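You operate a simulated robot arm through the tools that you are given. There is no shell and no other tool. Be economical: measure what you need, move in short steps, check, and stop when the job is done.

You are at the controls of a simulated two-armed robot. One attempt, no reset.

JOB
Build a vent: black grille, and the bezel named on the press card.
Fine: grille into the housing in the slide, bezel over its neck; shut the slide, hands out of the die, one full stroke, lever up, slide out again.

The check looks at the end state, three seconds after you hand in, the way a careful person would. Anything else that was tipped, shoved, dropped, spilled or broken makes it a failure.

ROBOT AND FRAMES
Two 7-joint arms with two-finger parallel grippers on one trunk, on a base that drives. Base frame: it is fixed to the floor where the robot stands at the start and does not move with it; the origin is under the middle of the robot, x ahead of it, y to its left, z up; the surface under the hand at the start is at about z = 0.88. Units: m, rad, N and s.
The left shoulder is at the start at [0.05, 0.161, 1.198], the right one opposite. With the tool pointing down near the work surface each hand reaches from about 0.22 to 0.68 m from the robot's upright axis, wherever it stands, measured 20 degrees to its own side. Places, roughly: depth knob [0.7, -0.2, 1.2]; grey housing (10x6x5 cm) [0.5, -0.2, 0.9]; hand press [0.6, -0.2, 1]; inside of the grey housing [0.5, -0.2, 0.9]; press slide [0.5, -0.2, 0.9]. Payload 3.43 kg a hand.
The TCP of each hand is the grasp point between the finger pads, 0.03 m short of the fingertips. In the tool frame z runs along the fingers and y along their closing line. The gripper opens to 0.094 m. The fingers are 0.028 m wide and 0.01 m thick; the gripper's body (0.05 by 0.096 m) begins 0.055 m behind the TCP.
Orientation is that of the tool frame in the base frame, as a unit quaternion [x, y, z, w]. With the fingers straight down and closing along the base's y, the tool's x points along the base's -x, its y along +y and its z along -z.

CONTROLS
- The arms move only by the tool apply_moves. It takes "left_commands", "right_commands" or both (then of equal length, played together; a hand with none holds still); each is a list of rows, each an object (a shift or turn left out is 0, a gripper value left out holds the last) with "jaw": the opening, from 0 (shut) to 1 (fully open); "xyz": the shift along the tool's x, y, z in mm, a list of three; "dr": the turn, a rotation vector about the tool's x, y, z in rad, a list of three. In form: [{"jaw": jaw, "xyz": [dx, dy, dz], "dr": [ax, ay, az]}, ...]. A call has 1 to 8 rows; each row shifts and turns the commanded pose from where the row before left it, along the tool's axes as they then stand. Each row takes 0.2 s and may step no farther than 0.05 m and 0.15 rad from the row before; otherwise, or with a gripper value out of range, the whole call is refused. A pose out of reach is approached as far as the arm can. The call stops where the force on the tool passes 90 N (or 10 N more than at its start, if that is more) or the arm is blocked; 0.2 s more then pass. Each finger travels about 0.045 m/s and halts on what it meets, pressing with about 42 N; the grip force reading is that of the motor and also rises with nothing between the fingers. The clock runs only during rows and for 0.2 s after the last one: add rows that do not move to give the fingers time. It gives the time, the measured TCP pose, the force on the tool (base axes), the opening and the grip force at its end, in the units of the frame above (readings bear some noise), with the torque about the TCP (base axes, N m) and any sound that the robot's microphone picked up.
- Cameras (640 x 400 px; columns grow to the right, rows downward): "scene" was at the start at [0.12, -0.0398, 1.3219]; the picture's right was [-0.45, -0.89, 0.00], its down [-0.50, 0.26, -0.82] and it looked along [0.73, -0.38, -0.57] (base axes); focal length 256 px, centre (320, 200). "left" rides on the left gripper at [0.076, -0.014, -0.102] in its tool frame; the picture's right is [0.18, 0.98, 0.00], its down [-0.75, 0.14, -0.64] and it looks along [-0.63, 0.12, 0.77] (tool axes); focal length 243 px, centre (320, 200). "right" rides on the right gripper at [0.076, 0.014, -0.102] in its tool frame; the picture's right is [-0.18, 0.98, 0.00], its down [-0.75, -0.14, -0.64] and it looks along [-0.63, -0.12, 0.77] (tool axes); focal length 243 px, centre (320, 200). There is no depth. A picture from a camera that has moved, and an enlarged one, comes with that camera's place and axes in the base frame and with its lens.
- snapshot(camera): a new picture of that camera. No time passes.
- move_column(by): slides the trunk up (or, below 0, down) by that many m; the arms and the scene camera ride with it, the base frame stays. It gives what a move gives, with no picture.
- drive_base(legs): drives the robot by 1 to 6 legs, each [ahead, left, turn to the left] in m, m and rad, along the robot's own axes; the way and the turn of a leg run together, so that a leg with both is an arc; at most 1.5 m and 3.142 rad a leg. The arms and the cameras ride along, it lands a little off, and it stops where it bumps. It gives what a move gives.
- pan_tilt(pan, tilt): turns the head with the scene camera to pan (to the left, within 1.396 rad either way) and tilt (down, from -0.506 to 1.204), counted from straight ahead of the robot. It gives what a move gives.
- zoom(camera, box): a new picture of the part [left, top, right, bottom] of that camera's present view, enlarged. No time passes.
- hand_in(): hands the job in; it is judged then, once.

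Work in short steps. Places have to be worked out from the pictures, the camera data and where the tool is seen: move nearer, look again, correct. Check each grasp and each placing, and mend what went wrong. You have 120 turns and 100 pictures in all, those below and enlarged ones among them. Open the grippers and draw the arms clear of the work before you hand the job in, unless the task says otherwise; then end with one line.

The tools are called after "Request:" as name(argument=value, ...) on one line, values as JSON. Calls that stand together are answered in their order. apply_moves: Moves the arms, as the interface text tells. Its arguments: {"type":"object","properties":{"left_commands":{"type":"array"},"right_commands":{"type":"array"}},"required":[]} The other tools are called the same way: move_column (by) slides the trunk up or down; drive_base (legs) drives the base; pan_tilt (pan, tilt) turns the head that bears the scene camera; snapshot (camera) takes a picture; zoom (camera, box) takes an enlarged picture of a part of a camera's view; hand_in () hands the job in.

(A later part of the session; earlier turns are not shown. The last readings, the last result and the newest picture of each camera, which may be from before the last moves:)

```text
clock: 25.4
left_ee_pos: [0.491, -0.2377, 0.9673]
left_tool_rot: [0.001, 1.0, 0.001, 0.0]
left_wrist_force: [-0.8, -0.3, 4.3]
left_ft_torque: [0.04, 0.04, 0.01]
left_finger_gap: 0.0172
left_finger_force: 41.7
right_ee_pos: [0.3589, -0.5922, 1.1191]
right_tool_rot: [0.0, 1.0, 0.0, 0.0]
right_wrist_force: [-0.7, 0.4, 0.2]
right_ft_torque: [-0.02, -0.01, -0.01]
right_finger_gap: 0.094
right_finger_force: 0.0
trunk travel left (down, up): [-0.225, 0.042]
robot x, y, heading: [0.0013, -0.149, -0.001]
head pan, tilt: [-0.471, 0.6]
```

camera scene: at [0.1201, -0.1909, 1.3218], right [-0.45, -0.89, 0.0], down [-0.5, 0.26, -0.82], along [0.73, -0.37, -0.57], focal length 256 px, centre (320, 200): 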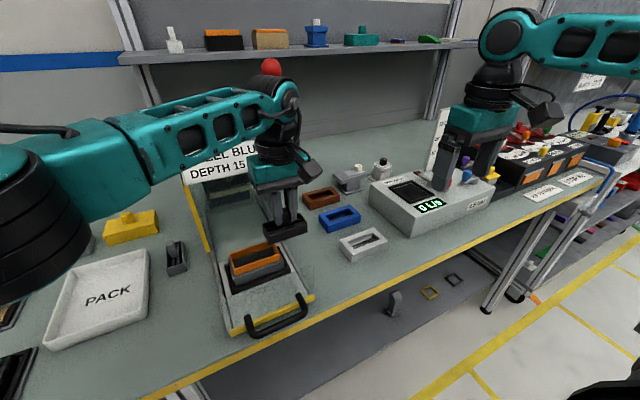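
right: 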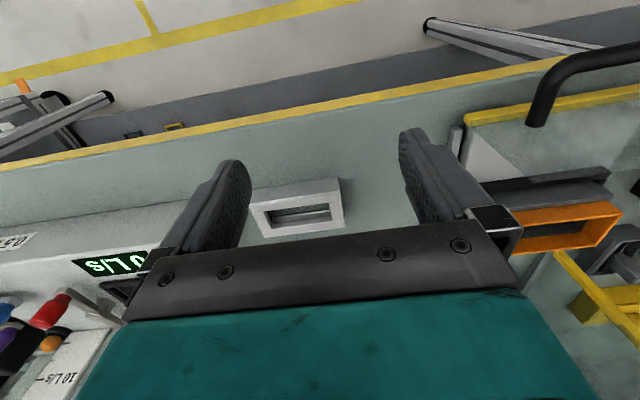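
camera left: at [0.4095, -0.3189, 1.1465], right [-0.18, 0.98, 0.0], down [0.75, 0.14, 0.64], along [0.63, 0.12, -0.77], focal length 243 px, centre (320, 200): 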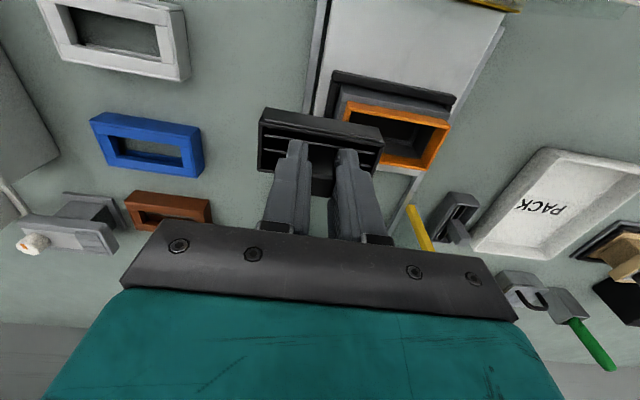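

Light contact at 4 N. Press 2 mm further to see whether it seats firmly.

Request:
apply_moves(left_commands=[{"xyz": [0, 0, 1.5]}, {"xyz": [0, 0, 1.5]}, {}])

Request:
zoom(camera="left", box=[220, 60, 420, 185])

```text
clock: 26.2
left_ee_pos: [0.4916, -0.2374, 0.967]
left_tool_rot: [0.001, 1.0, -0.002, 0.003]
left_wrist_force: [0.8, 1.1, 29.6]
left_ft_torque: [0.21, 0.34, -0.01]
left_finger_gap: 0.0168
left_finger_force: 42.2
right_ee_pos: [0.356, -0.5917, 1.1205]
right_tool_rot: [0.0, 1.0, 0.0, 0.001]
right_wrist_force: [0.7, -0.3, -0.2]
right_ft_torque: [0.01, 0.01, 0.02]
right_finger_gap: 0.0941
right_finger_force: 0.0
trunk travel left (down, up): [-0.225, 0.042]
robot x, y, heading: [0.0027, -0.1515, 0.003]
head pan, tilt: [-0.471, 0.6]
```

```text
3.20 times, centred on (320, 122) of left
camera zoom: at [0.4143, -0.2523, 1.0684], right [-0.18, 0.98, 0.0], down [0.75, 0.14, 0.65], along [0.64, 0.12, -0.76], focal length 776 px, centre (320, 448)
```

zoom: 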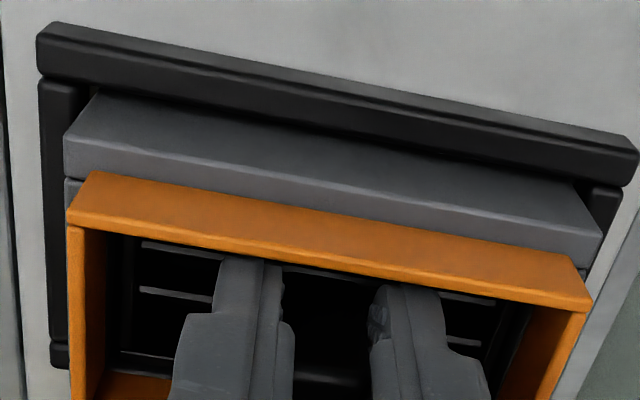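

It's rigidly seated on the floor. Unload, open slightly (38 mm), and rise straight out.

Request:
apply_moves(left_commands=[{"xyz": [0, 0, -3]}, {"jaw": 0.4}, {}, {}, {"xyz": [0, 0, -20]}, {"xyz": [0, 0, -40]}, {"xyz": [0, 0, -40]}, {}])

Request:
snapshot(camera="left")

Request:
zoom(camera="scene", box=[215, 215, 305, 290])

```text
clock: 28.0
left_ee_pos: [0.4917, -0.2367, 1.066]
left_tool_rot: [0.001, 1.0, 0.0, 0.0]
left_wrist_force: [-0.7, -1.0, -0.8]
left_ft_torque: [0.02, -0.01, 0.01]
left_finger_gap: 0.0374
left_finger_force: 0.0
right_ee_pos: [0.3595, -0.5914, 1.1189]
right_tool_rot: [0.001, 1.0, 0.0, 0.001]
right_wrist_force: [0.6, -0.3, 0.0]
right_ft_torque: [-0.02, 0.0, -0.01]
right_finger_gap: 0.0941
right_finger_force: 0.1
trunk travel left (down, up): [-0.225, 0.042]
robot x, y, heading: [-0.0009, -0.1542, 0.004]
head pan, tilt: [-0.471, 0.6]
```

```text
61 pictures are left
camera left: at [0.4156, -0.2517, 1.1684], right [-0.18, 0.98, 0.0], down [0.75, 0.14, 0.64], along [0.63, 0.12, -0.77], focal length 243 px, centre (320, 200)
```

left: 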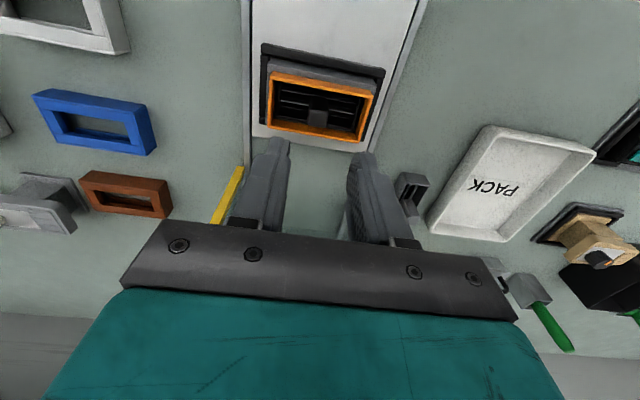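

```text
5.33 times, centred on (260, 252) of scene
camera zoom: at [0.1202, -0.1906, 1.3218], right [-0.45, -0.89, 0.0], down [-0.5, 0.26, -0.82], along [0.73, -0.37, -0.57], focal length 1365 px, centre (640, -80)
```

zoom: 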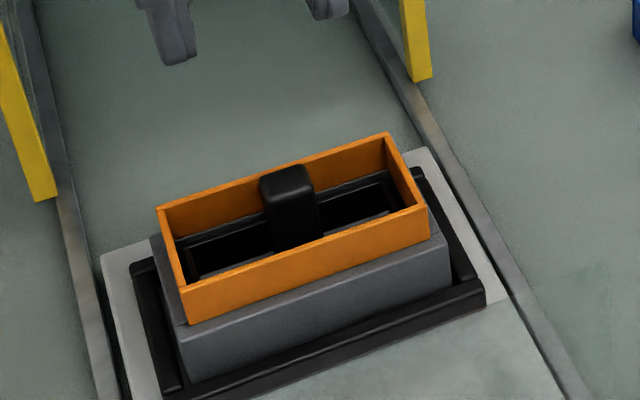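

The grille sits flat in the housing with its tab up. Now locate the blue bezel from two views.

Request:
zoom(camera="left", box=[20, 70, 180, 170])

Request:
zoom(camera="scene", box=[290, 170, 402, 240])

```text
4.00 times, centred on (100, 120) of left
camera zoom: at [0.4156, -0.2517, 1.1684], right [-0.18, 0.98, 0.0], down [0.75, 0.14, 0.64], along [0.63, 0.12, -0.77], focal length 970 px, centre (1200, 520)
```

zoom: 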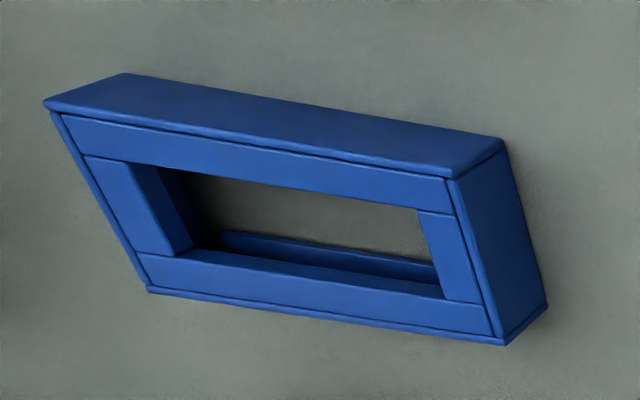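

```text
5.71 times, centred on (346, 205) of scene
camera zoom: at [0.1202, -0.1906, 1.3218], right [-0.45, -0.89, 0.0], down [-0.5, 0.26, -0.82], along [0.73, -0.37, -0.57], focal length 1462 px, centre (171, 171)
```

zoom: 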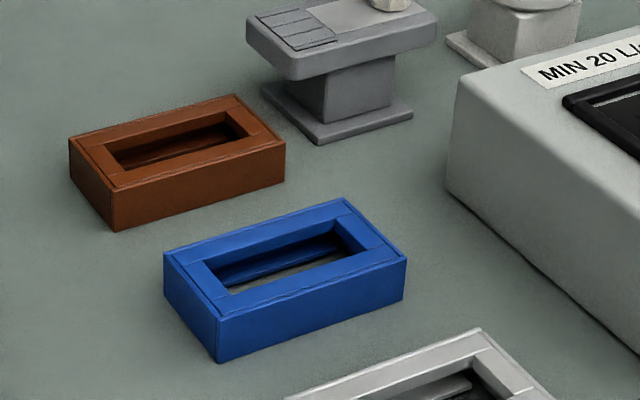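

Blue bezel centre ≈(0.574,-0.481), top z≈0.902, about 98x51x22 mm, so grip across its 51 mm width. Move the left hand away and turn the right wrist +90°.

Request:
apply_moves(left_commands=[{"xyz": [10, 45, 0]}, {"xyz": [10, 45, 0]}, {"xyz": [10, 45, 0]}, {"xyz": [20, 45, 0]}, {"xyz": [30, 0, 0]}, {}, {}, {}], right_commands=[{"dr": [0, 0, 0.15]}, {"dr": [0, 0, 0.15]}, {"dr": [0, 0, 0.15]}, {"dr": [0, 0, 0.15]}, {"dr": [0, 0, 0.15]}, {"dr": [0, 0, 0.15]}, {"dr": [0, 0, 0.15]}, {"dr": [0, 0, 0.15]}])

Request:
apply_moves(right_commands=[{"dr": [0, 0, 0.15]}, {"dr": [0, 0, 0.15]}, {"dr": [0, 0, 0.071]}, {}])

```text
clock: 29.8
left_ee_pos: [0.4118, -0.0595, 1.064]
left_tool_rot: [0.001, 1.0, 0.0, 0.0]
left_wrist_force: [0.1, 0.2, 0.2]
left_ft_torque: [-0.03, -0.01, 0.0]
left_finger_gap: 0.0377
left_finger_force: 0.0
right_ee_pos: [0.3583, -0.5926, 1.1184]
right_tool_rot: [0.565, 0.825, 0.0, 0.0]
right_wrist_force: [-0.1, -0.3, 0.7]
right_ft_torque: [0.03, -0.02, -0.01]
right_finger_gap: 0.094
right_finger_force: 0.0
trunk travel left (down, up): [-0.225, 0.042]
robot x, y, heading: [-0.0006, -0.1514, -0.004]
head pan, tilt: [-0.471, 0.6]
```

```text
clock: 30.8
left_ee_pos: [0.4106, -0.059, 1.0643]
left_tool_rot: [0.001, 1.0, 0.0, 0.0]
left_wrist_force: [0.2, 0.0, 0.3]
left_ft_torque: [0.0, -0.01, -0.01]
left_finger_gap: 0.0377
left_finger_force: 0.0
right_ee_pos: [0.3578, -0.5911, 1.1185]
right_tool_rot: [0.707, 0.708, 0.0, 0.0]
right_wrist_force: [0.6, 0.2, -0.3]
right_ft_torque: [0.0, 0.03, 0.01]
right_finger_gap: 0.0939
right_finger_force: 0.1
trunk travel left (down, up): [-0.225, 0.042]
robot x, y, heading: [-0.0032, -0.1518, 0.001]
head pan, tilt: [-0.471, 0.6]
```

Wrist at 90°; tool x is now +y and tool y is +x. Move over the bezel.

Request:
apply_moves(right_commands=[{"xyz": [22, 43, 0]}, {"xyz": [22, 43, 0]}, {"xyz": [22, 43, 0]}, {"xyz": [22, 43, 0]}, {"xyz": [22, 43, 0]}, {"xyz": [0, 0, 40]}, {"xyz": [0, 0, 40]}, {}])

Request:
snapshot(camera="right")

Request:
snapshot(camera="scene")

```text
clock: 32.6
left_ee_pos: [0.411, -0.0583, 1.0654]
left_tool_rot: [0.001, 1.0, 0.0, 0.0]
left_wrist_force: [0.5, 0.2, -0.1]
left_ft_torque: [0.01, -0.02, 0.02]
left_finger_gap: 0.0375
left_finger_force: 0.1
right_ee_pos: [0.5749, -0.4809, 1.0404]
right_tool_rot: [0.707, 0.708, 0.0, 0.0]
right_wrist_force: [-0.2, -0.1, 0.6]
right_ft_torque: [0.01, -0.01, 0.03]
right_finger_gap: 0.0941
right_finger_force: 0.1
trunk travel left (down, up): [-0.225, 0.042]
robot x, y, heading: [0.0012, -0.1483, 0.002]
head pan, tilt: [-0.471, 0.6]
```

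```text
57 pictures are left
camera right: at [0.589, -0.4042, 1.1419], right [0.98, -0.18, 0.0], down [-0.14, -0.75, 0.64], along [-0.12, -0.63, -0.77], focal length 243 px, centre (320, 200)
```

right: 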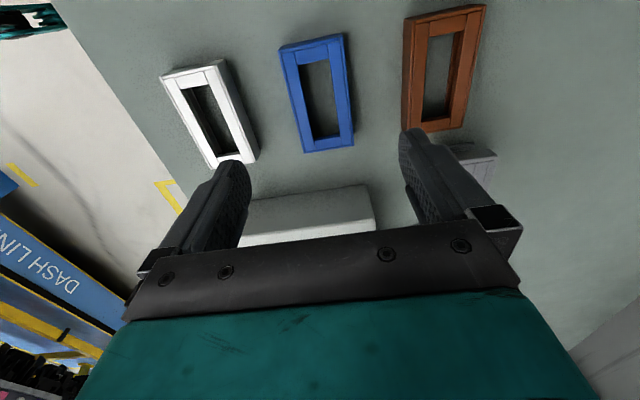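

```text
56 pictures are left
camera scene: at [0.1198, -0.1905, 1.3219], right [-0.45, -0.89, 0.0], down [-0.5, 0.26, -0.83], along [0.74, -0.37, -0.56], focal length 256 px, centre (320, 200)
```

scene: 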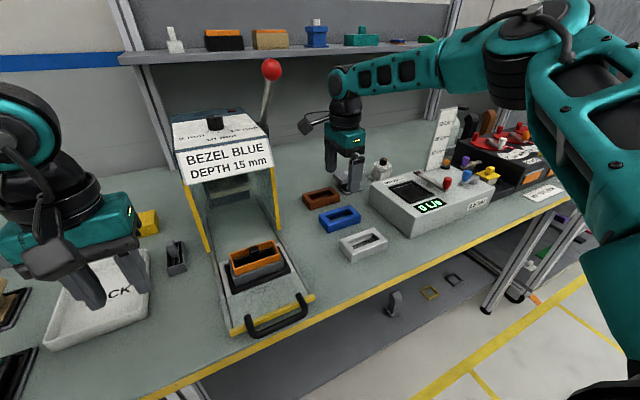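

Zoom for the bezel corners from this camera.

Request:
zoom(camera="right", box=[240, 15, 400, 165])

```text
2.67 times, centred on (320, 90) of right
camera zoom: at [0.589, -0.4042, 1.1419], right [0.98, -0.18, 0.0], down [-0.14, -0.75, 0.64], along [-0.12, -0.63, -0.77], focal length 647 px, centre (320, 493)
```

zoom: 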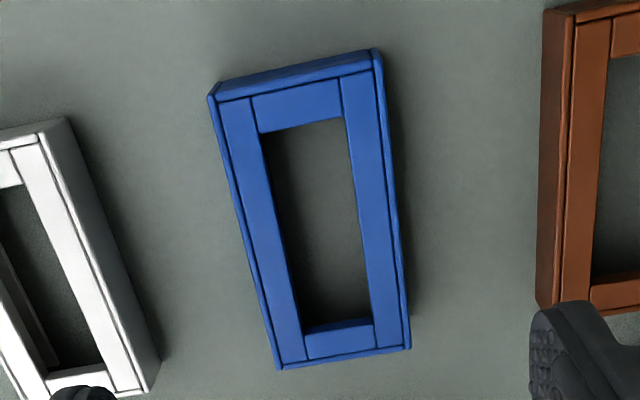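

Bezel at (0.574,-0.483), aligned. Narrow the jaw to 75 mm and descend to TCP z=0.916 (tips 6 mm above the table).

Request:
apply_moves(right_commands=[{"jaw": 0.8, "xyz": [-2, -1, 40]}, {"xyz": [0, 0, 40]}, {"xyz": [0, 0, 30]}, {"xyz": [0, 0, 14]}, {}])

Request:
snapshot(camera="right")

Request:
zoom(camera="scene", box=[280, 150, 420, 250])

```text
clock: 33.8
left_ee_pos: [0.4105, -0.059, 1.0643]
left_tool_rot: [0.0, 1.0, 0.0, 0.0]
left_wrist_force: [0.5, 0.5, -0.5]
left_ft_torque: [0.01, 0.02, 0.0]
left_finger_gap: 0.0375
left_finger_force: 0.0
right_ee_pos: [0.5375, -0.4894, 0.9369]
right_tool_rot: [0.707, 0.707, 0.002, 0.001]
right_wrist_force: [1.4, -0.8, 5.3]
right_ft_torque: [-0.03, 0.2, 0.05]
right_finger_gap: 0.0748
right_finger_force: 0.1
right hand out of reach, approached as far as the arm can: row 1, 2, 3, 4
trunk travel left (down, up): [-0.225, 0.042]
robot x, y, heading: [0.0025, -0.1501, -0.004]
head pan, tilt: [-0.471, 0.6]
```

```text
54 pictures are left
camera right: at [0.5527, -0.4121, 1.0385], right [0.98, -0.18, 0.0], down [-0.14, -0.75, 0.64], along [-0.11, -0.63, -0.77], focal length 243 px, centre (320, 200)
```

right: 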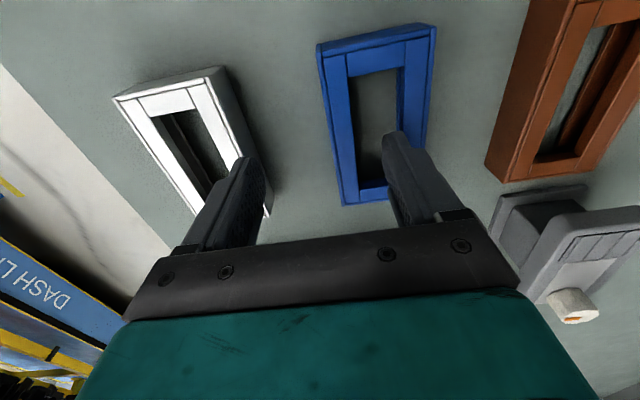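

```text
4.00 times, centred on (350, 200) of scene
camera zoom: at [0.1197, -0.1904, 1.322], right [-0.45, -0.89, 0.0], down [-0.5, 0.26, -0.83], along [0.74, -0.37, -0.56], focal length 1024 px, centre (200, 200)
```

zoom: 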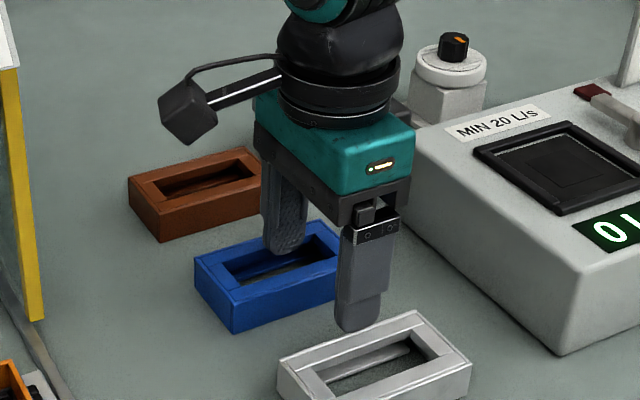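

The arm ran short of reach and drew inward. Raise straight up at once, check nothing moved, then drive nearer.

Request:
apply_moves(right_commands=[{"xyz": [0, 0, -40]}, {"xyz": [0, 0, -40]}, {"xyz": [0, 0, -20]}, {}])

Request:
drive_base(legs=[[0.08, -0.05, 0]])

Request:
snapshot(camera="right")

Request:
snapshot(camera="scene")

```text
clock: 34.8
left_ee_pos: [0.4114, -0.0605, 1.0655]
left_tool_rot: [0.001, 1.0, 0.0, 0.0]
left_wrist_force: [-0.8, 0.2, 0.0]
left_ft_torque: [-0.02, -0.02, 0.0]
left_finger_gap: 0.0376
left_finger_force: 0.1
right_ee_pos: [0.538, -0.4904, 1.0346]
right_tool_rot: [0.708, 0.707, 0.0, 0.001]
right_wrist_force: [-0.5, 0.2, -0.2]
right_ft_torque: [-0.01, -0.03, -0.03]
right_finger_gap: 0.0751
right_finger_force: 0.1
trunk travel left (down, up): [-0.225, 0.042]
robot x, y, heading: [0.0003, -0.1515, 0.001]
head pan, tilt: [-0.471, 0.6]
```

```text
clock: 35.9
left_ee_pos: [0.4916, -0.1089, 1.065]
left_tool_rot: [0.001, 1.0, 0.0, -0.001]
left_wrist_force: [-0.1, -0.3, -1.0]
left_ft_torque: [0.02, 0.01, -0.02]
left_finger_gap: 0.0376
left_finger_force: 0.0
right_ee_pos: [0.6156, -0.5404, 1.0336]
right_tool_rot: [0.707, 0.707, 0.0, -0.001]
right_wrist_force: [0.0, -0.5, 0.1]
right_ft_torque: [0.01, 0.01, 0.0]
right_finger_gap: 0.0751
right_finger_force: 0.1
trunk travel left (down, up): [-0.225, 0.042]
robot x, y, heading: [0.079, -0.2028, -0.005]
head pan, tilt: [-0.471, 0.6]
```

```text
52 pictures are left
camera right: at [0.6313, -0.4628, 1.1364], right [0.98, -0.18, 0.0], down [-0.14, -0.75, 0.64], along [-0.12, -0.63, -0.77], focal length 243 px, centre (320, 200)
```

right: 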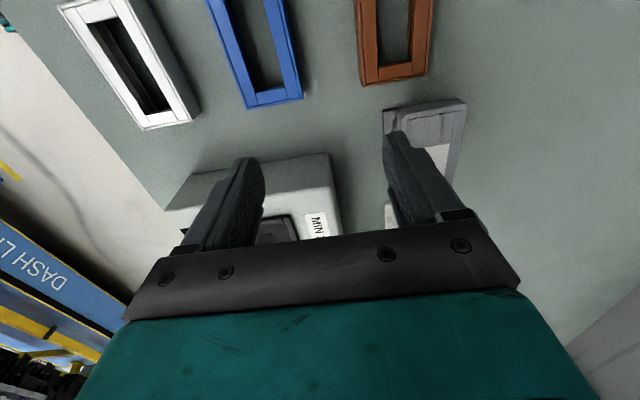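

```text
51 pictures are left
camera scene: at [0.2, -0.2406, 1.3217], right [-0.46, -0.89, 0.0], down [-0.5, 0.26, -0.82], along [0.73, -0.38, -0.57], focal length 256 px, centre (320, 200)
```

scene: 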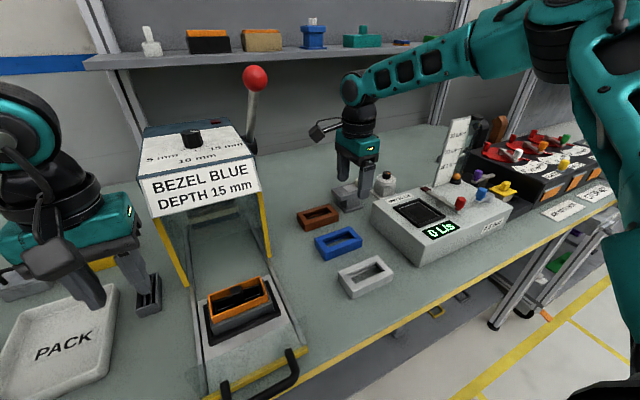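

Nothing was disturbed. Go above the bezel and partway down, then check.

Request:
apply_moves(right_commands=[{"xyz": [29, -21, 0]}, {"xyz": [29, -21, 0]}, {"xyz": [0, 0, 40]}, {}])

Request:
zoom(camera="right", box=[200, 0, 440, 180])

```text
clock: 36.9
left_ee_pos: [0.4909, -0.1086, 1.0648]
left_tool_rot: [0.002, 1.0, 0.0, 0.0]
left_wrist_force: [-1.3, 0.3, -0.4]
left_ft_torque: [-0.01, 0.07, -0.03]
left_finger_gap: 0.0376
left_finger_force: 0.1
right_ee_pos: [0.5754, -0.4814, 0.996]
right_tool_rot: [0.707, 0.707, -0.001, -0.001]
right_wrist_force: [-0.2, 1.1, 0.3]
right_ft_torque: [-0.02, -0.01, 0.01]
right_finger_gap: 0.0751
right_finger_force: 0.1
trunk travel left (down, up): [-0.225, 0.042]
robot x, y, heading: [0.0785, -0.199, -0.004]
head pan, tilt: [-0.471, 0.6]
```

```text
2.22 times, centred on (320, 90) of right
camera zoom: at [0.589, -0.4041, 1.0987], right [0.98, -0.18, 0.0], down [-0.14, -0.75, 0.64], along [-0.12, -0.63, -0.77], focal length 539 px, centre (320, 444)
```

zoom: 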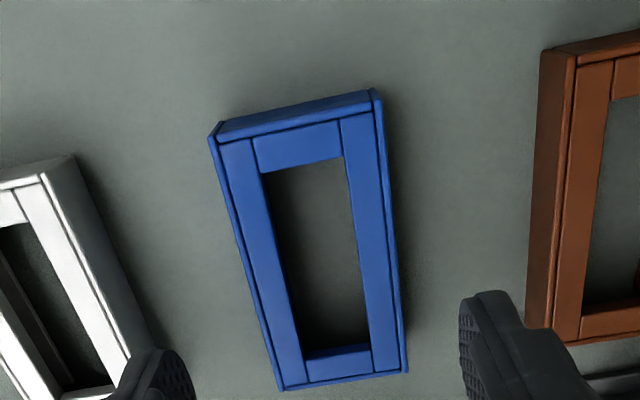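

Bezel lies centred between the fingers. Descend to grip height.

Request:
apply_moves(right_commands=[{"xyz": [-2, -1, 40]}, {"xyz": [0, 0, 30]}, {"xyz": [0, 0, 10]}, {}])

Request:
zoom(camera="right", box=[200, 60, 440, 210])

```text
clock: 37.9
left_ee_pos: [0.4918, -0.1091, 1.0632]
left_tool_rot: [0.001, 1.0, -0.001, 0.001]
left_wrist_force: [0.0, 0.1, -0.3]
left_ft_torque: [0.0, 0.0, 0.04]
left_finger_gap: 0.0376
left_finger_force: 0.0
right_ee_pos: [0.5727, -0.4843, 0.9146]
right_tool_rot: [0.707, 0.707, 0.0, 0.0]
right_wrist_force: [0.7, 0.6, 0.4]
right_ft_torque: [-0.01, 0.01, 0.02]
right_finger_gap: 0.0753
right_finger_force: 0.0
trunk travel left (down, up): [-0.225, 0.042]
robot x, y, heading: [0.0772, -0.1997, 0.002]
head pan, tilt: [-0.471, 0.6]
```

```text
2.67 times, centred on (320, 135) of right
camera zoom: at [0.5876, -0.4061, 1.0174], right [0.98, -0.18, 0.0], down [-0.14, -0.75, 0.64], along [-0.12, -0.63, -0.77], focal length 647 px, centre (320, 373)
```

zoom: 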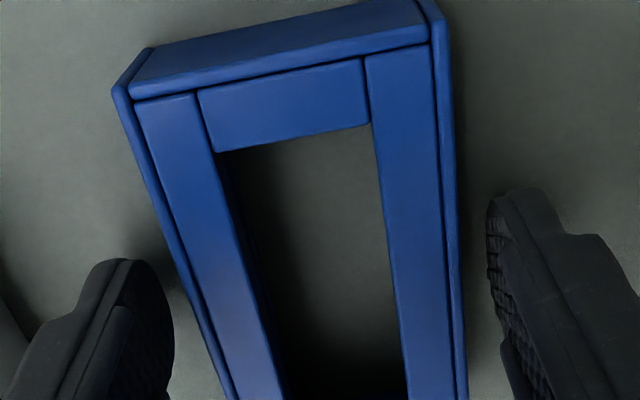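

Fingers straddle the bezel; close and lift a little.

Request:
apply_moves(right_commands=[{"jaw": 0.3}, {}, {}, {}])

Request:
apply_moves(right_commands=[{"jaw": 0.2, "xyz": [0, 0, -10]}, {"xyz": [0, 0, -30]}, {"xyz": [0, 0, -40]}, {"xyz": [0, 0, -40]}, {}])

Request:
snapshot(camera="right")

```text
clock: 38.9
left_ee_pos: [0.491, -0.1086, 1.0648]
left_tool_rot: [0.001, 1.0, 0.0, -0.001]
left_wrist_force: [0.1, 0.0, 0.7]
left_ft_torque: [0.0, -0.02, 0.02]
left_finger_gap: 0.0376
left_finger_force: 0.1
right_ee_pos: [0.5723, -0.4822, 0.9151]
right_tool_rot: [0.708, 0.707, 0.0, 0.0]
right_wrist_force: [0.1, 0.9, -0.7]
right_ft_torque: [0.0, 0.01, -0.01]
right_finger_gap: 0.055
right_finger_force: 42.4
trunk travel left (down, up): [-0.225, 0.042]
robot x, y, heading: [0.0809, -0.1978, -0.003]
head pan, tilt: [-0.471, 0.6]
```

```text
clock: 40.1
left_ee_pos: [0.4906, -0.1086, 1.0654]
left_tool_rot: [0.002, 1.0, 0.001, 0.0]
left_wrist_force: [-0.2, 0.5, 0.2]
left_ft_torque: [0.02, -0.01, -0.02]
left_finger_gap: 0.0375
left_finger_force: 0.1
right_ee_pos: [0.5717, -0.4846, 1.0327]
right_tool_rot: [0.707, 0.707, 0.001, 0.0]
right_wrist_force: [-0.2, 0.3, -0.2]
right_ft_torque: [0.0, 0.03, 0.0]
right_finger_gap: 0.0547
right_finger_force: 41.7
trunk travel left (down, up): [-0.225, 0.042]
robot x, y, heading: [0.0797, -0.1973, -0.001]
head pan, tilt: [-0.471, 0.6]
```

```text
48 pictures are left
camera right: at [0.585, -0.4069, 1.1362], right [0.98, -0.18, 0.0], down [-0.14, -0.75, 0.64], along [-0.12, -0.63, -0.77], focal length 243 px, centre (320, 200)
```

right: 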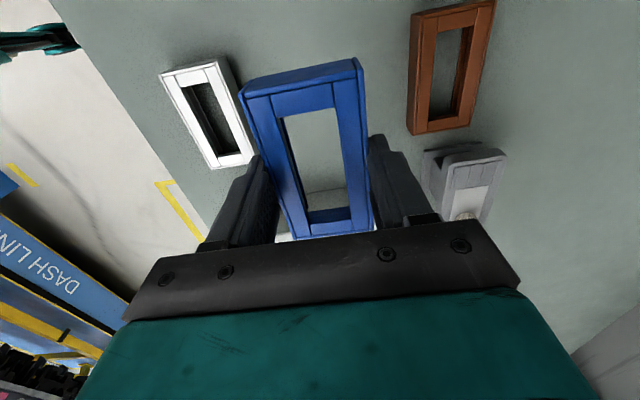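

Bezel held (55 mm grip). First clear the left hand away, bring the right hand back in x, then across toward the neck, stopping short to look.

Request:
apply_moves(left_commands=[{"xyz": [40, 25, 0]}, {"xyz": [40, 25, 0]}, {"xyz": [40, 25, 0]}, {"xyz": [0, 40, 0]}, {"xyz": [0, 25, 0]}, {}, {}], right_commands=[{"xyz": [0, -39, 0]}, {"xyz": [0, -39, 0]}, {"xyz": [45, 0, 0]}, {"xyz": [45, 0, 0]}, {"xyz": [45, 0, 0]}, {"xyz": [45, 0, 0]}, {}])

Request:
snapshot(camera="scene")

```text
clock: 41.7
left_ee_pos: [0.372, 0.0329, 1.0657]
left_tool_rot: [0.002, 1.0, 0.0, 0.0]
left_wrist_force: [-0.5, 0.6, -0.4]
left_ft_torque: [0.0, -0.03, 0.02]
left_finger_gap: 0.0377
left_finger_force: 0.0
right_ee_pos: [0.4896, -0.3143, 1.0384]
right_tool_rot: [0.708, 0.706, 0.0, 0.0]
right_wrist_force: [-0.3, 0.4, 0.1]
right_ft_torque: [0.0, 0.0, -0.01]
right_finger_gap: 0.0543
right_finger_force: 42.1
right hand out of reach, approached as far as the arm can: row 6
trunk travel left (down, up): [-0.225, 0.042]
robot x, y, heading: [0.083, -0.202, 0.004]
head pan, tilt: [-0.471, 0.6]
```

```text
47 pictures are left
camera scene: at [0.1993, -0.2401, 1.3219], right [-0.46, -0.89, 0.0], down [-0.5, 0.26, -0.82], along [0.73, -0.38, -0.57], focal length 256 px, centre (320, 200)
```

scene: 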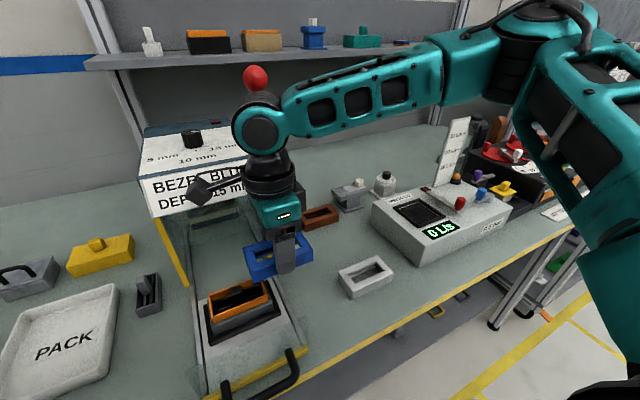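

The right arm is at its inner limit. Raise the left hand, then drive 0.10 m left so the bezel rides toward the neck.

Request:
apply_moves(left_commands=[{"xyz": [30, 0, -40]}, {"xyz": [30, 0, -40]}, {}])

Request:
drive_base(legs=[[0, 0.1, 0]])

Request:
snapshot(camera="scene")

Request:
snapshot(camera="right")

```text
clock: 42.5
left_ee_pos: [0.3123, 0.0319, 1.1456]
left_tool_rot: [0.002, 1.0, 0.0, 0.0]
left_wrist_force: [-0.1, -1.0, -0.3]
left_ft_torque: [0.01, -0.03, -0.02]
left_finger_gap: 0.0378
left_finger_force: 0.0
right_ee_pos: [0.4882, -0.3138, 1.0383]
right_tool_rot: [0.707, 0.707, 0.0, 0.0]
right_wrist_force: [-0.9, 0.0, -0.3]
right_ft_torque: [-0.01, 0.01, 0.0]
right_finger_gap: 0.0548
right_finger_force: 43.0
trunk travel left (down, up): [-0.225, 0.042]
robot x, y, heading: [0.0826, -0.203, -0.001]
head pan, tilt: [-0.471, 0.6]
```

```text
clock: 44.0
left_ee_pos: [0.3134, 0.1317, 1.1451]
left_tool_rot: [0.002, 1.0, 0.0, 0.0]
left_wrist_force: [0.5, -0.3, -0.1]
left_ft_torque: [0.01, 0.01, 0.01]
left_finger_gap: 0.0377
left_finger_force: 0.0
right_ee_pos: [0.4875, -0.2153, 1.0378]
right_tool_rot: [0.708, 0.706, 0.002, 0.0]
right_wrist_force: [0.3, -0.9, -0.3]
right_ft_torque: [-0.01, 0.0, 0.04]
right_finger_gap: 0.0545
right_finger_force: 42.1
trunk travel left (down, up): [-0.225, 0.042]
robot x, y, heading: [0.0811, -0.1011, 0.0]
head pan, tilt: [-0.471, 0.6]
```

```text
46 pictures are left
camera scene: at [0.1993, -0.1398, 1.3219], right [-0.46, -0.89, 0.0], down [-0.5, 0.26, -0.82], along [0.73, -0.38, -0.57], focal length 256 px, centre (320, 200)
```

scene: 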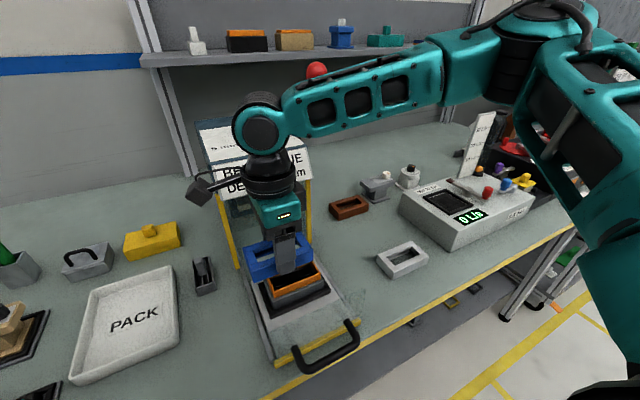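

```text
45 pictures are left
camera right: at [0.503, -0.1373, 1.1409], right [0.98, -0.19, 0.0], down [-0.14, -0.75, 0.64], along [-0.12, -0.63, -0.77], focal length 243 px, centre (320, 200)
```

right: 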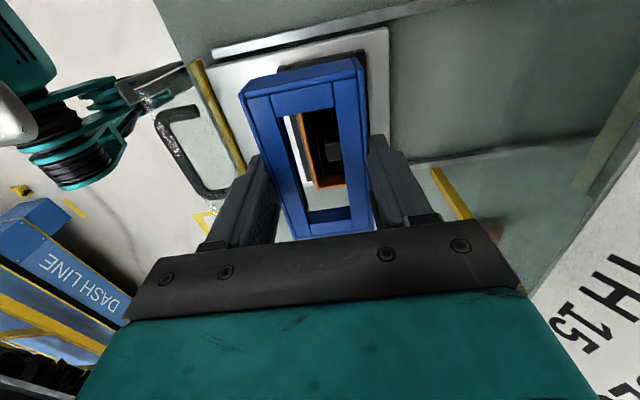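

Shift to (0.494,-0.2375) and lower 22 mm, then compare alignment.

Request:
apply_moves(right_commands=[{"xyz": [-22, 6, 0]}, {}, {"xyz": [0, 0, 22]}, {}])

Request:
zoom(camera="right", box=[220, 30, 420, 250])

Request:
zoom(camera="scene", box=[230, 220, 350, 320])

```text
clock: 45.0
left_ee_pos: [0.3128, 0.1315, 1.1454]
left_tool_rot: [0.002, 1.0, 0.0, -0.001]
left_wrist_force: [-0.2, 0.4, -0.2]
left_ft_torque: [0.0, 0.0, 0.02]
left_finger_gap: 0.0376
left_finger_force: 0.1
right_ee_pos: [0.4941, -0.2364, 1.0164]
right_tool_rot: [0.708, 0.706, 0.001, -0.001]
right_wrist_force: [-0.2, -0.3, -0.5]
right_ft_torque: [0.02, -0.01, 0.01]
right_finger_gap: 0.0544
right_finger_force: 42.6
trunk travel left (down, up): [-0.225, 0.042]
robot x, y, heading: [0.0782, -0.102, -0.006]
head pan, tilt: [-0.471, 0.6]
```

```text
1.82 times, centred on (320, 140) of right
camera zoom: at [0.5091, -0.1587, 1.1187], right [0.98, -0.19, 0.0], down [-0.14, -0.75, 0.64], along [-0.12, -0.63, -0.77], focal length 441 px, centre (320, 309)
```

zoom: 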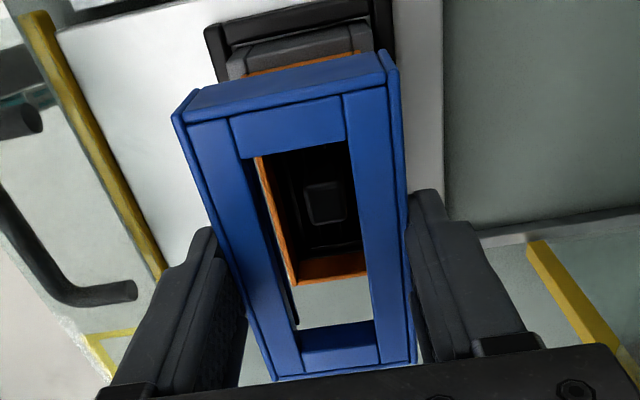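

```text
4.00 times, centred on (290, 270) of scene
camera zoom: at [0.1992, -0.1402, 1.3219], right [-0.46, -0.89, 0.0], down [-0.5, 0.26, -0.82], along [0.73, -0.38, -0.57], focal length 1024 px, centre (440, -80)
```

zoom: 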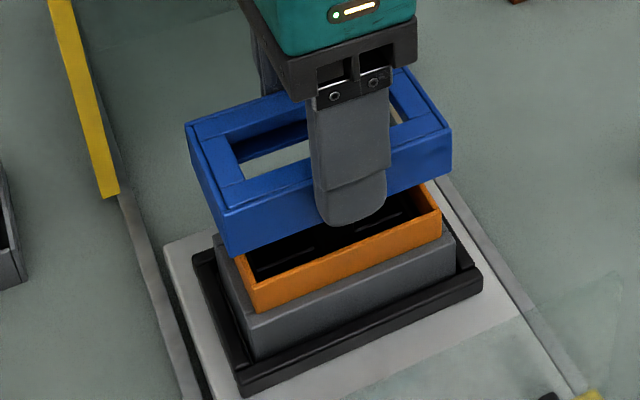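

Bezel centre ≈(0.494,-0.234), neck ≈(0.494,-0.2377): shift -3.5 mm in y, lower to just above the rim, and look again.

Request:
apply_moves(right_commands=[{"xyz": [-3.5, 0, 0]}, {"xyz": [0, 0, 15]}, {"xyz": [0, 0, 13]}, {}])

Request:
zoom(camera="right", box=[220, 30, 420, 250])

Request:
zoom(camera="scene", box=[245, 235, 345, 310])

```text
clock: 46.0
left_ee_pos: [0.3132, 0.1325, 1.1443]
left_tool_rot: [0.002, 1.0, 0.0, 0.0]
left_wrist_force: [-0.2, -0.3, 0.2]
left_ft_torque: [0.02, -0.03, 0.03]
left_finger_gap: 0.0378
left_finger_force: 0.0
right_ee_pos: [0.4923, -0.2405, 0.9881]
right_tool_rot: [0.708, 0.706, 0.001, 0.0]
right_wrist_force: [0.1, -0.1, -1.9]
right_ft_torque: [0.0, -0.02, 0.0]
right_finger_gap: 0.0546
right_finger_force: 41.7
trunk travel left (down, up): [-0.225, 0.042]
robot x, y, heading: [0.08, -0.1001, -0.004]
head pan, tilt: [-0.471, 0.6]
```

```text
1.82 times, centred on (320, 140) of right
camera zoom: at [0.5083, -0.163, 1.0907], right [0.98, -0.19, 0.0], down [-0.14, -0.75, 0.64], along [-0.12, -0.63, -0.77], focal length 441 px, centre (320, 309)
```

zoom: 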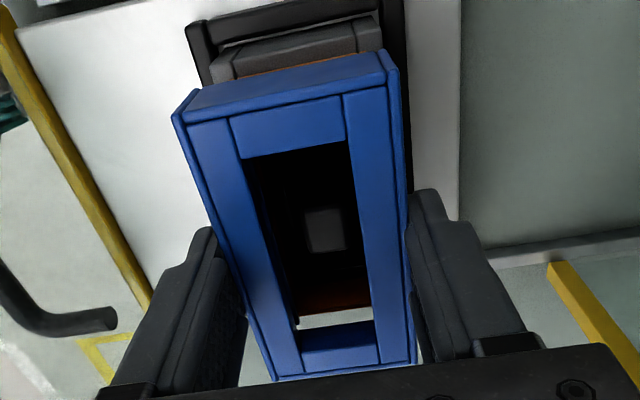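

```text
5.33 times, centred on (295, 272) of scene
camera zoom: at [0.1993, -0.1402, 1.3219], right [-0.46, -0.89, 0.0], down [-0.5, 0.26, -0.82], along [0.73, -0.38, -0.57], focal length 1365 px, centre (453, -187)
```

zoom: 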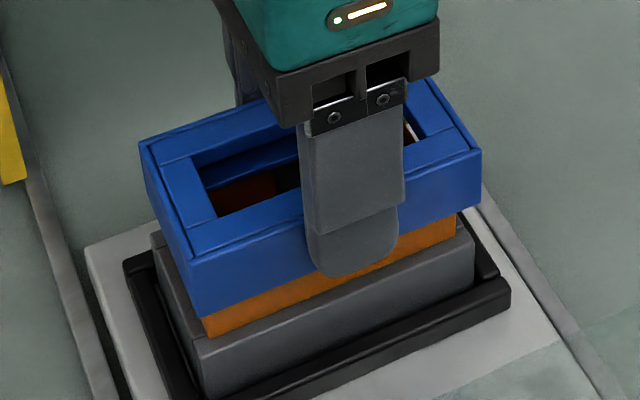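

Nearly touching; y agrees, x maybe 1 mm short. Shift +1 mm in x and lower gently, reading the torque.

Request:
apply_moves(right_commands=[{"xyz": [0, 1, 0]}, {"xyz": [0, 0, 4]}, {"xyz": [0, 0, 3]}, {}])

Request:
apply_moves(right_commands=[{"xyz": [0, 0, 2]}, {}])

Request:
zoom(camera="scene", box=[245, 235, 345, 310])

```text
clock: 47.0
left_ee_pos: [0.3132, 0.1323, 1.1458]
left_tool_rot: [0.003, 1.0, 0.0, 0.0]
left_wrist_force: [0.6, 0.3, 0.2]
left_ft_torque: [0.0, 0.01, 0.01]
left_finger_gap: 0.0377
left_finger_force: 0.0
right_ee_pos: [0.4948, -0.2411, 0.9826]
right_tool_rot: [0.708, 0.706, 0.002, 0.0]
right_wrist_force: [-0.8, -0.4, 9.6]
right_ft_torque: [-0.06, 0.12, 0.01]
right_finger_gap: 0.0547
right_finger_force: 42.2
trunk travel left (down, up): [-0.225, 0.042]
robot x, y, heading: [0.0786, -0.1032, -0.003]
head pan, tilt: [-0.471, 0.6]
```

```text
clock: 47.6
left_ee_pos: [0.3121, 0.1324, 1.1466]
left_tool_rot: [0.003, 1.0, 0.0, 0.001]
left_wrist_force: [-0.4, -0.2, -0.7]
left_ft_torque: [-0.01, 0.01, 0.01]
left_finger_gap: 0.0378
left_finger_force: 0.0
right_ee_pos: [0.4955, -0.2409, 0.9821]
right_tool_rot: [0.708, 0.706, 0.003, 0.002]
right_wrist_force: [-1.3, -2.7, 26.6]
right_ft_torque: [-0.19, 0.34, 0.07]
right_finger_gap: 0.0546
right_finger_force: 42.1
trunk travel left (down, up): [-0.225, 0.042]
robot x, y, heading: [0.0786, -0.1014, -0.003]
head pan, tilt: [-0.471, 0.6]
```

```text
5.33 times, centred on (295, 272) of scene
camera zoom: at [0.1974, -0.1399, 1.3224], right [-0.46, -0.89, 0.0], down [-0.5, 0.26, -0.83], along [0.73, -0.38, -0.56], focal length 1365 px, centre (453, -187)
```

zoom: 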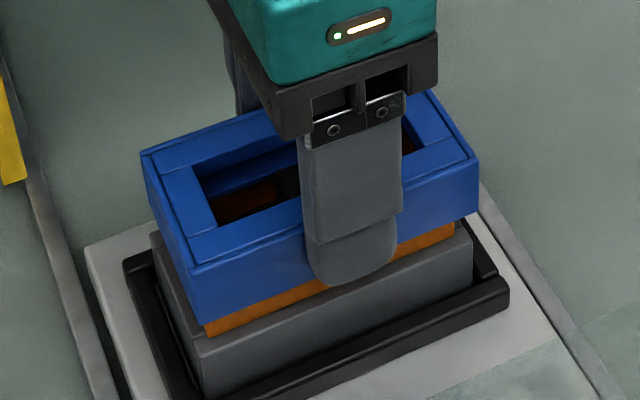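

Contact centre lies toward -x and -y, so the near and right walls ride the rim; the picture agrees. Lift 6 mm, shift -1.2 mm x and -1.5 mm y, and retry.

Request:
apply_moves(right_commands=[{"xyz": [0, 0, -6]}, {"xyz": [-1.5, -1.2, 0]}, {}, {"xyz": [0, 0, 4]}, {"xyz": [0, 0, 2]}, {}])

Request:
apply_moves(right_commands=[{"xyz": [0, 0, 2]}, {}])

```text
clock: 49.0
left_ee_pos: [0.3119, 0.1313, 1.1465]
left_tool_rot: [0.002, 1.0, 0.0, 0.001]
left_wrist_force: [-0.7, 0.2, 0.1]
left_ft_torque: [-0.01, -0.02, -0.01]
left_finger_gap: 0.0378
left_finger_force: 0.2
right_ee_pos: [0.4929, -0.2412, 0.9813]
right_tool_rot: [0.708, 0.706, 0.003, 0.002]
right_wrist_force: [-1.1, -6.6, 28.9]
right_ft_torque: [-0.26, 0.4, 0.04]
right_finger_gap: 0.0545
right_finger_force: 42.4
trunk travel left (down, up): [-0.225, 0.042]
robot x, y, heading: [0.0817, -0.0985, -0.009]
head pan, tilt: [-0.471, 0.6]
```

```text
clock: 49.6
left_ee_pos: [0.3114, 0.1329, 1.1465]
left_tool_rot: [0.002, 1.0, 0.001, 0.001]
left_wrist_force: [0.3, -1.0, 0.4]
left_ft_torque: [0.0, 0.0, 0.02]
left_finger_gap: 0.0378
left_finger_force: 0.1
right_ee_pos: [0.493, -0.2408, 0.9802]
right_tool_rot: [0.708, 0.706, 0.004, 0.003]
right_wrist_force: [1.4, -7.2, 39.2]
right_ft_torque: [-0.17, 0.26, -0.02]
right_finger_gap: 0.0548
right_finger_force: 42.3
trunk travel left (down, up): [-0.225, 0.042]
robot x, y, heading: [0.079, -0.0996, -0.005]
head pan, tilt: [-0.471, 0.6]
```

Force now nearly centred at the same height. Look closely from both cameras.

Request:
zoom(camera="scene", box=[255, 240, 335, 300])

Request:
zoom(camera="right", box=[260, 90, 380, 220])

```text
6.67 times, centred on (295, 270) of scene
camera zoom: at [0.1968, -0.1401, 1.3223], right [-0.46, -0.89, 0.0], down [-0.5, 0.26, -0.83], along [0.73, -0.38, -0.56], focal length 1706 px, centre (487, -267)
```

zoom: 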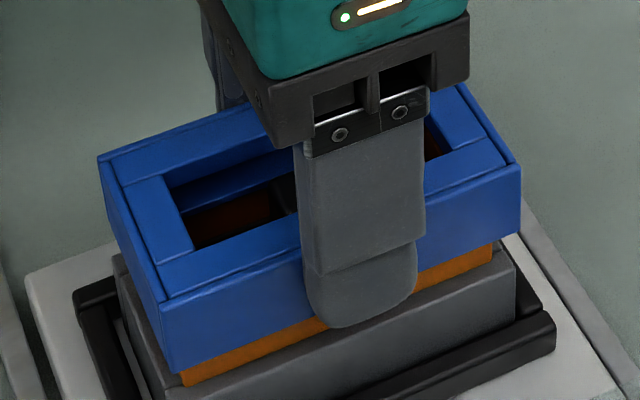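

```text
3.08 times, centred on (320, 155) of right
camera zoom: at [0.5078, -0.1638, 1.0836], right [0.98, -0.19, 0.01], down [-0.15, -0.76, 0.64], along [-0.11, -0.63, -0.77], focal length 746 px, centre (320, 338)
```

zoom: 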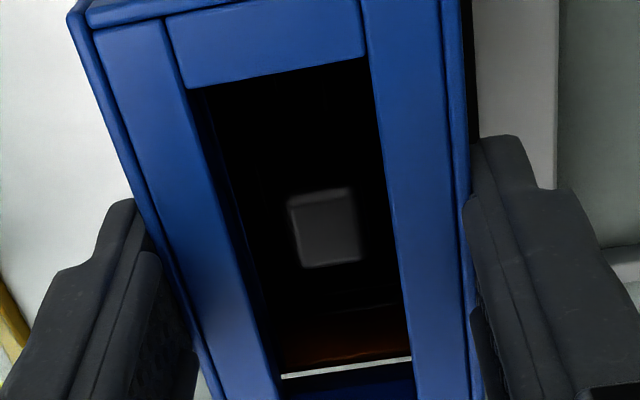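

The +y end has dropped slightly and the neck pushes the bezel toward -y. Lift off, shift another -1.2 mm in y, and press again.

Request:
apply_moves(right_commands=[{"xyz": [0, 0, -6]}, {"xyz": [-1.2, -0.5, 0]}, {}, {"xyz": [0, 0, 3]}, {"xyz": [0, 0, 2]}, {}])

Request:
apply_moves(right_commands=[{"xyz": [0, 0, 2]}, {}])

Request:
zoom(camera="right", box=[260, 90, 380, 220])

Request:
zoom(camera="scene", box=[255, 240, 335, 300])

```text
clock: 51.0
left_ee_pos: [0.3131, 0.1322, 1.1471]
left_tool_rot: [0.003, 1.0, 0.0, 0.001]
left_wrist_force: [0.7, 1.0, -0.6]
left_ft_torque: [0.02, -0.01, -0.01]
left_finger_gap: 0.0375
left_finger_force: 0.1
right_ee_pos: [0.4923, -0.2424, 0.9807]
right_tool_rot: [0.708, 0.706, 0.003, 0.001]
right_wrist_force: [-1.0, 4.3, 21.8]
right_ft_torque: [0.26, 0.17, -0.01]
right_finger_gap: 0.0544
right_finger_force: 42.1
trunk travel left (down, up): [-0.225, 0.042]
robot x, y, heading: [0.0806, -0.0992, -0.009]
head pan, tilt: [-0.471, 0.6]
```

```text
clock: 51.6
left_ee_pos: [0.3109, 0.1325, 1.1464]
left_tool_rot: [0.002, 1.0, 0.0, 0.001]
left_wrist_force: [0.8, -0.8, 0.7]
left_ft_torque: [0.01, -0.01, 0.01]
left_finger_gap: 0.0377
left_finger_force: 0.2
right_ee_pos: [0.493, -0.2423, 0.9799]
right_tool_rot: [0.708, 0.707, 0.004, 0.004]
right_wrist_force: [-2.0, -1.6, 38.6]
right_ft_torque: [-0.05, 0.32, 0.0]
right_finger_gap: 0.0546
right_finger_force: 42.2
trunk travel left (down, up): [-0.225, 0.042]
robot x, y, heading: [0.0782, -0.1015, -0.003]
head pan, tilt: [-0.471, 0.6]
```

```text
3.08 times, centred on (320, 155) of right
camera zoom: at [0.507, -0.1651, 1.0828], right [0.98, -0.19, 0.01], down [-0.15, -0.75, 0.64], along [-0.11, -0.63, -0.77], focal length 746 px, centre (320, 338)
```

zoom: 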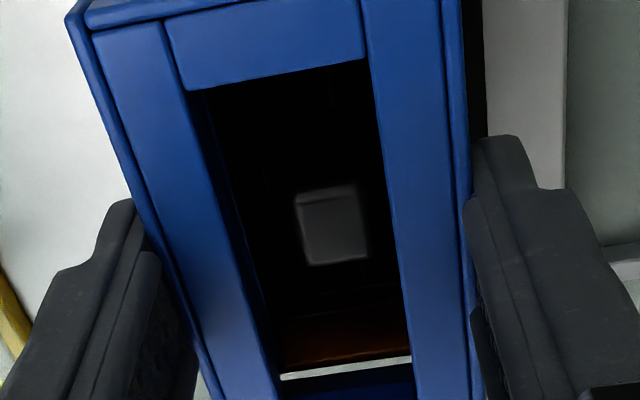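

```text
6.67 times, centred on (295, 270) of scene
camera zoom: at [0.1965, -0.1394, 1.3225], right [-0.46, -0.89, 0.0], down [-0.5, 0.26, -0.83], along [0.74, -0.38, -0.56], focal length 1706 px, centre (487, -267)
```

zoom: 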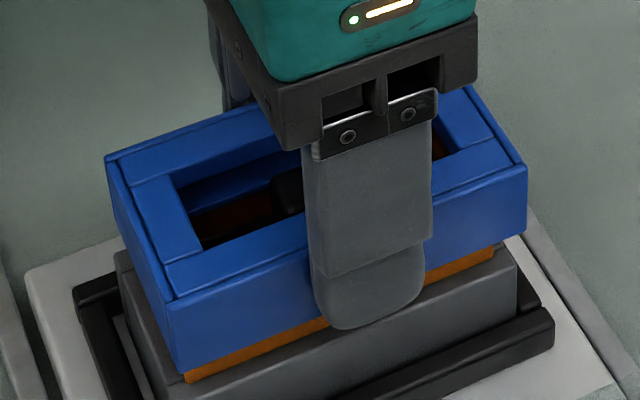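

Force is now nearly centred. Zoom on the bright strip at the far end and on the near left corner to judge engagement.

Request:
zoom(camera="right", box=[300, 180, 350, 220])

Request:
zoom(camera="scene", box=[268, 265, 308, 300])

```text
10.00 times, centred on (325, 200) of right
camera zoom: at [0.507, -0.1651, 1.0828], right [0.98, -0.19, 0.01], down [-0.15, -0.75, 0.64], along [-0.11, -0.63, -0.77], focal length 2426 px, centre (270, 200)
```

zoom: 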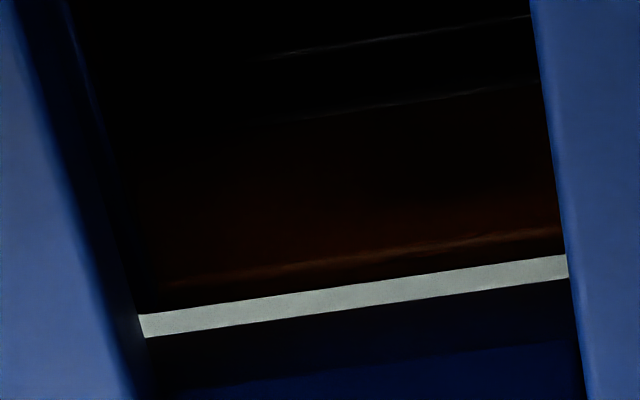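

```text
11.43 times, centred on (288, 282) of scene
camera zoom: at [0.1965, -0.1394, 1.3225], right [-0.46, -0.89, 0.0], down [-0.5, 0.26, -0.83], along [0.74, -0.38, -0.56], focal length 2924 px, centre (686, -743)
```

zoom: 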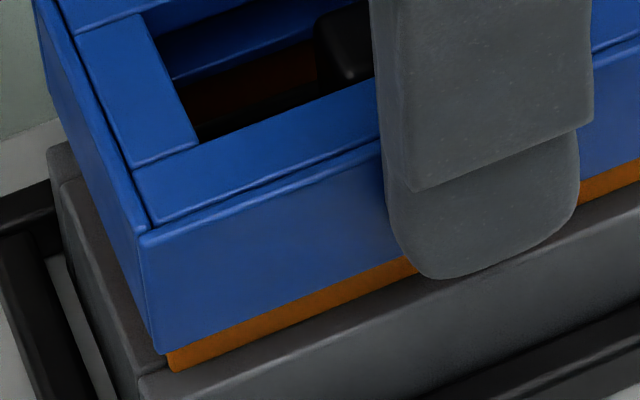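

Still on the rim; the contact centre keeps moving toward zero as I go -x. Shift another -1.5 mm in x and retry.

Request:
apply_moves(right_commands=[{"xyz": [0, 0, -6]}, {"xyz": [0, -1.5, 0]}, {}, {"xyz": [0, 0, 3]}, {"xyz": [0, 0, 2]}, {}])

Request:
apply_moves(right_commands=[{"xyz": [0, 0, 2]}, {}])

```text
clock: 53.0
left_ee_pos: [0.3109, 0.1327, 1.1469]
left_tool_rot: [0.003, 1.0, -0.001, 0.001]
left_wrist_force: [-0.3, 0.5, -0.3]
left_ft_torque: [0.0, 0.02, 0.01]
left_finger_gap: 0.0378
left_finger_force: 0.0
right_ee_pos: [0.4918, -0.2421, 0.9806]
right_tool_rot: [0.707, 0.707, 0.004, 0.002]
right_wrist_force: [0.0, 2.4, 28.6]
right_ft_torque: [0.11, 0.1, 0.24]
right_finger_gap: 0.0547
right_finger_force: 42.1
trunk travel left (down, up): [-0.225, 0.042]
robot x, y, heading: [0.0779, -0.0965, -0.005]
head pan, tilt: [-0.471, 0.6]
```

```text
clock: 53.6
left_ee_pos: [0.3109, 0.1326, 1.1461]
left_tool_rot: [0.003, 1.0, 0.001, 0.002]
left_wrist_force: [-0.3, 0.3, 1.1]
left_ft_torque: [0.0, 0.01, 0.03]
left_finger_gap: 0.0377
left_finger_force: 0.0
right_ee_pos: [0.4919, -0.2431, 0.9787]
right_tool_rot: [0.707, 0.707, 0.005, 0.002]
right_wrist_force: [-1.2, -0.7, 39.6]
right_ft_torque: [-0.1, 0.27, 0.05]
right_finger_gap: 0.0549
right_finger_force: 41.4
trunk travel left (down, up): [-0.225, 0.042]
robot x, y, heading: [0.0829, -0.1, -0.005]
head pan, tilt: [-0.471, 0.6]
```

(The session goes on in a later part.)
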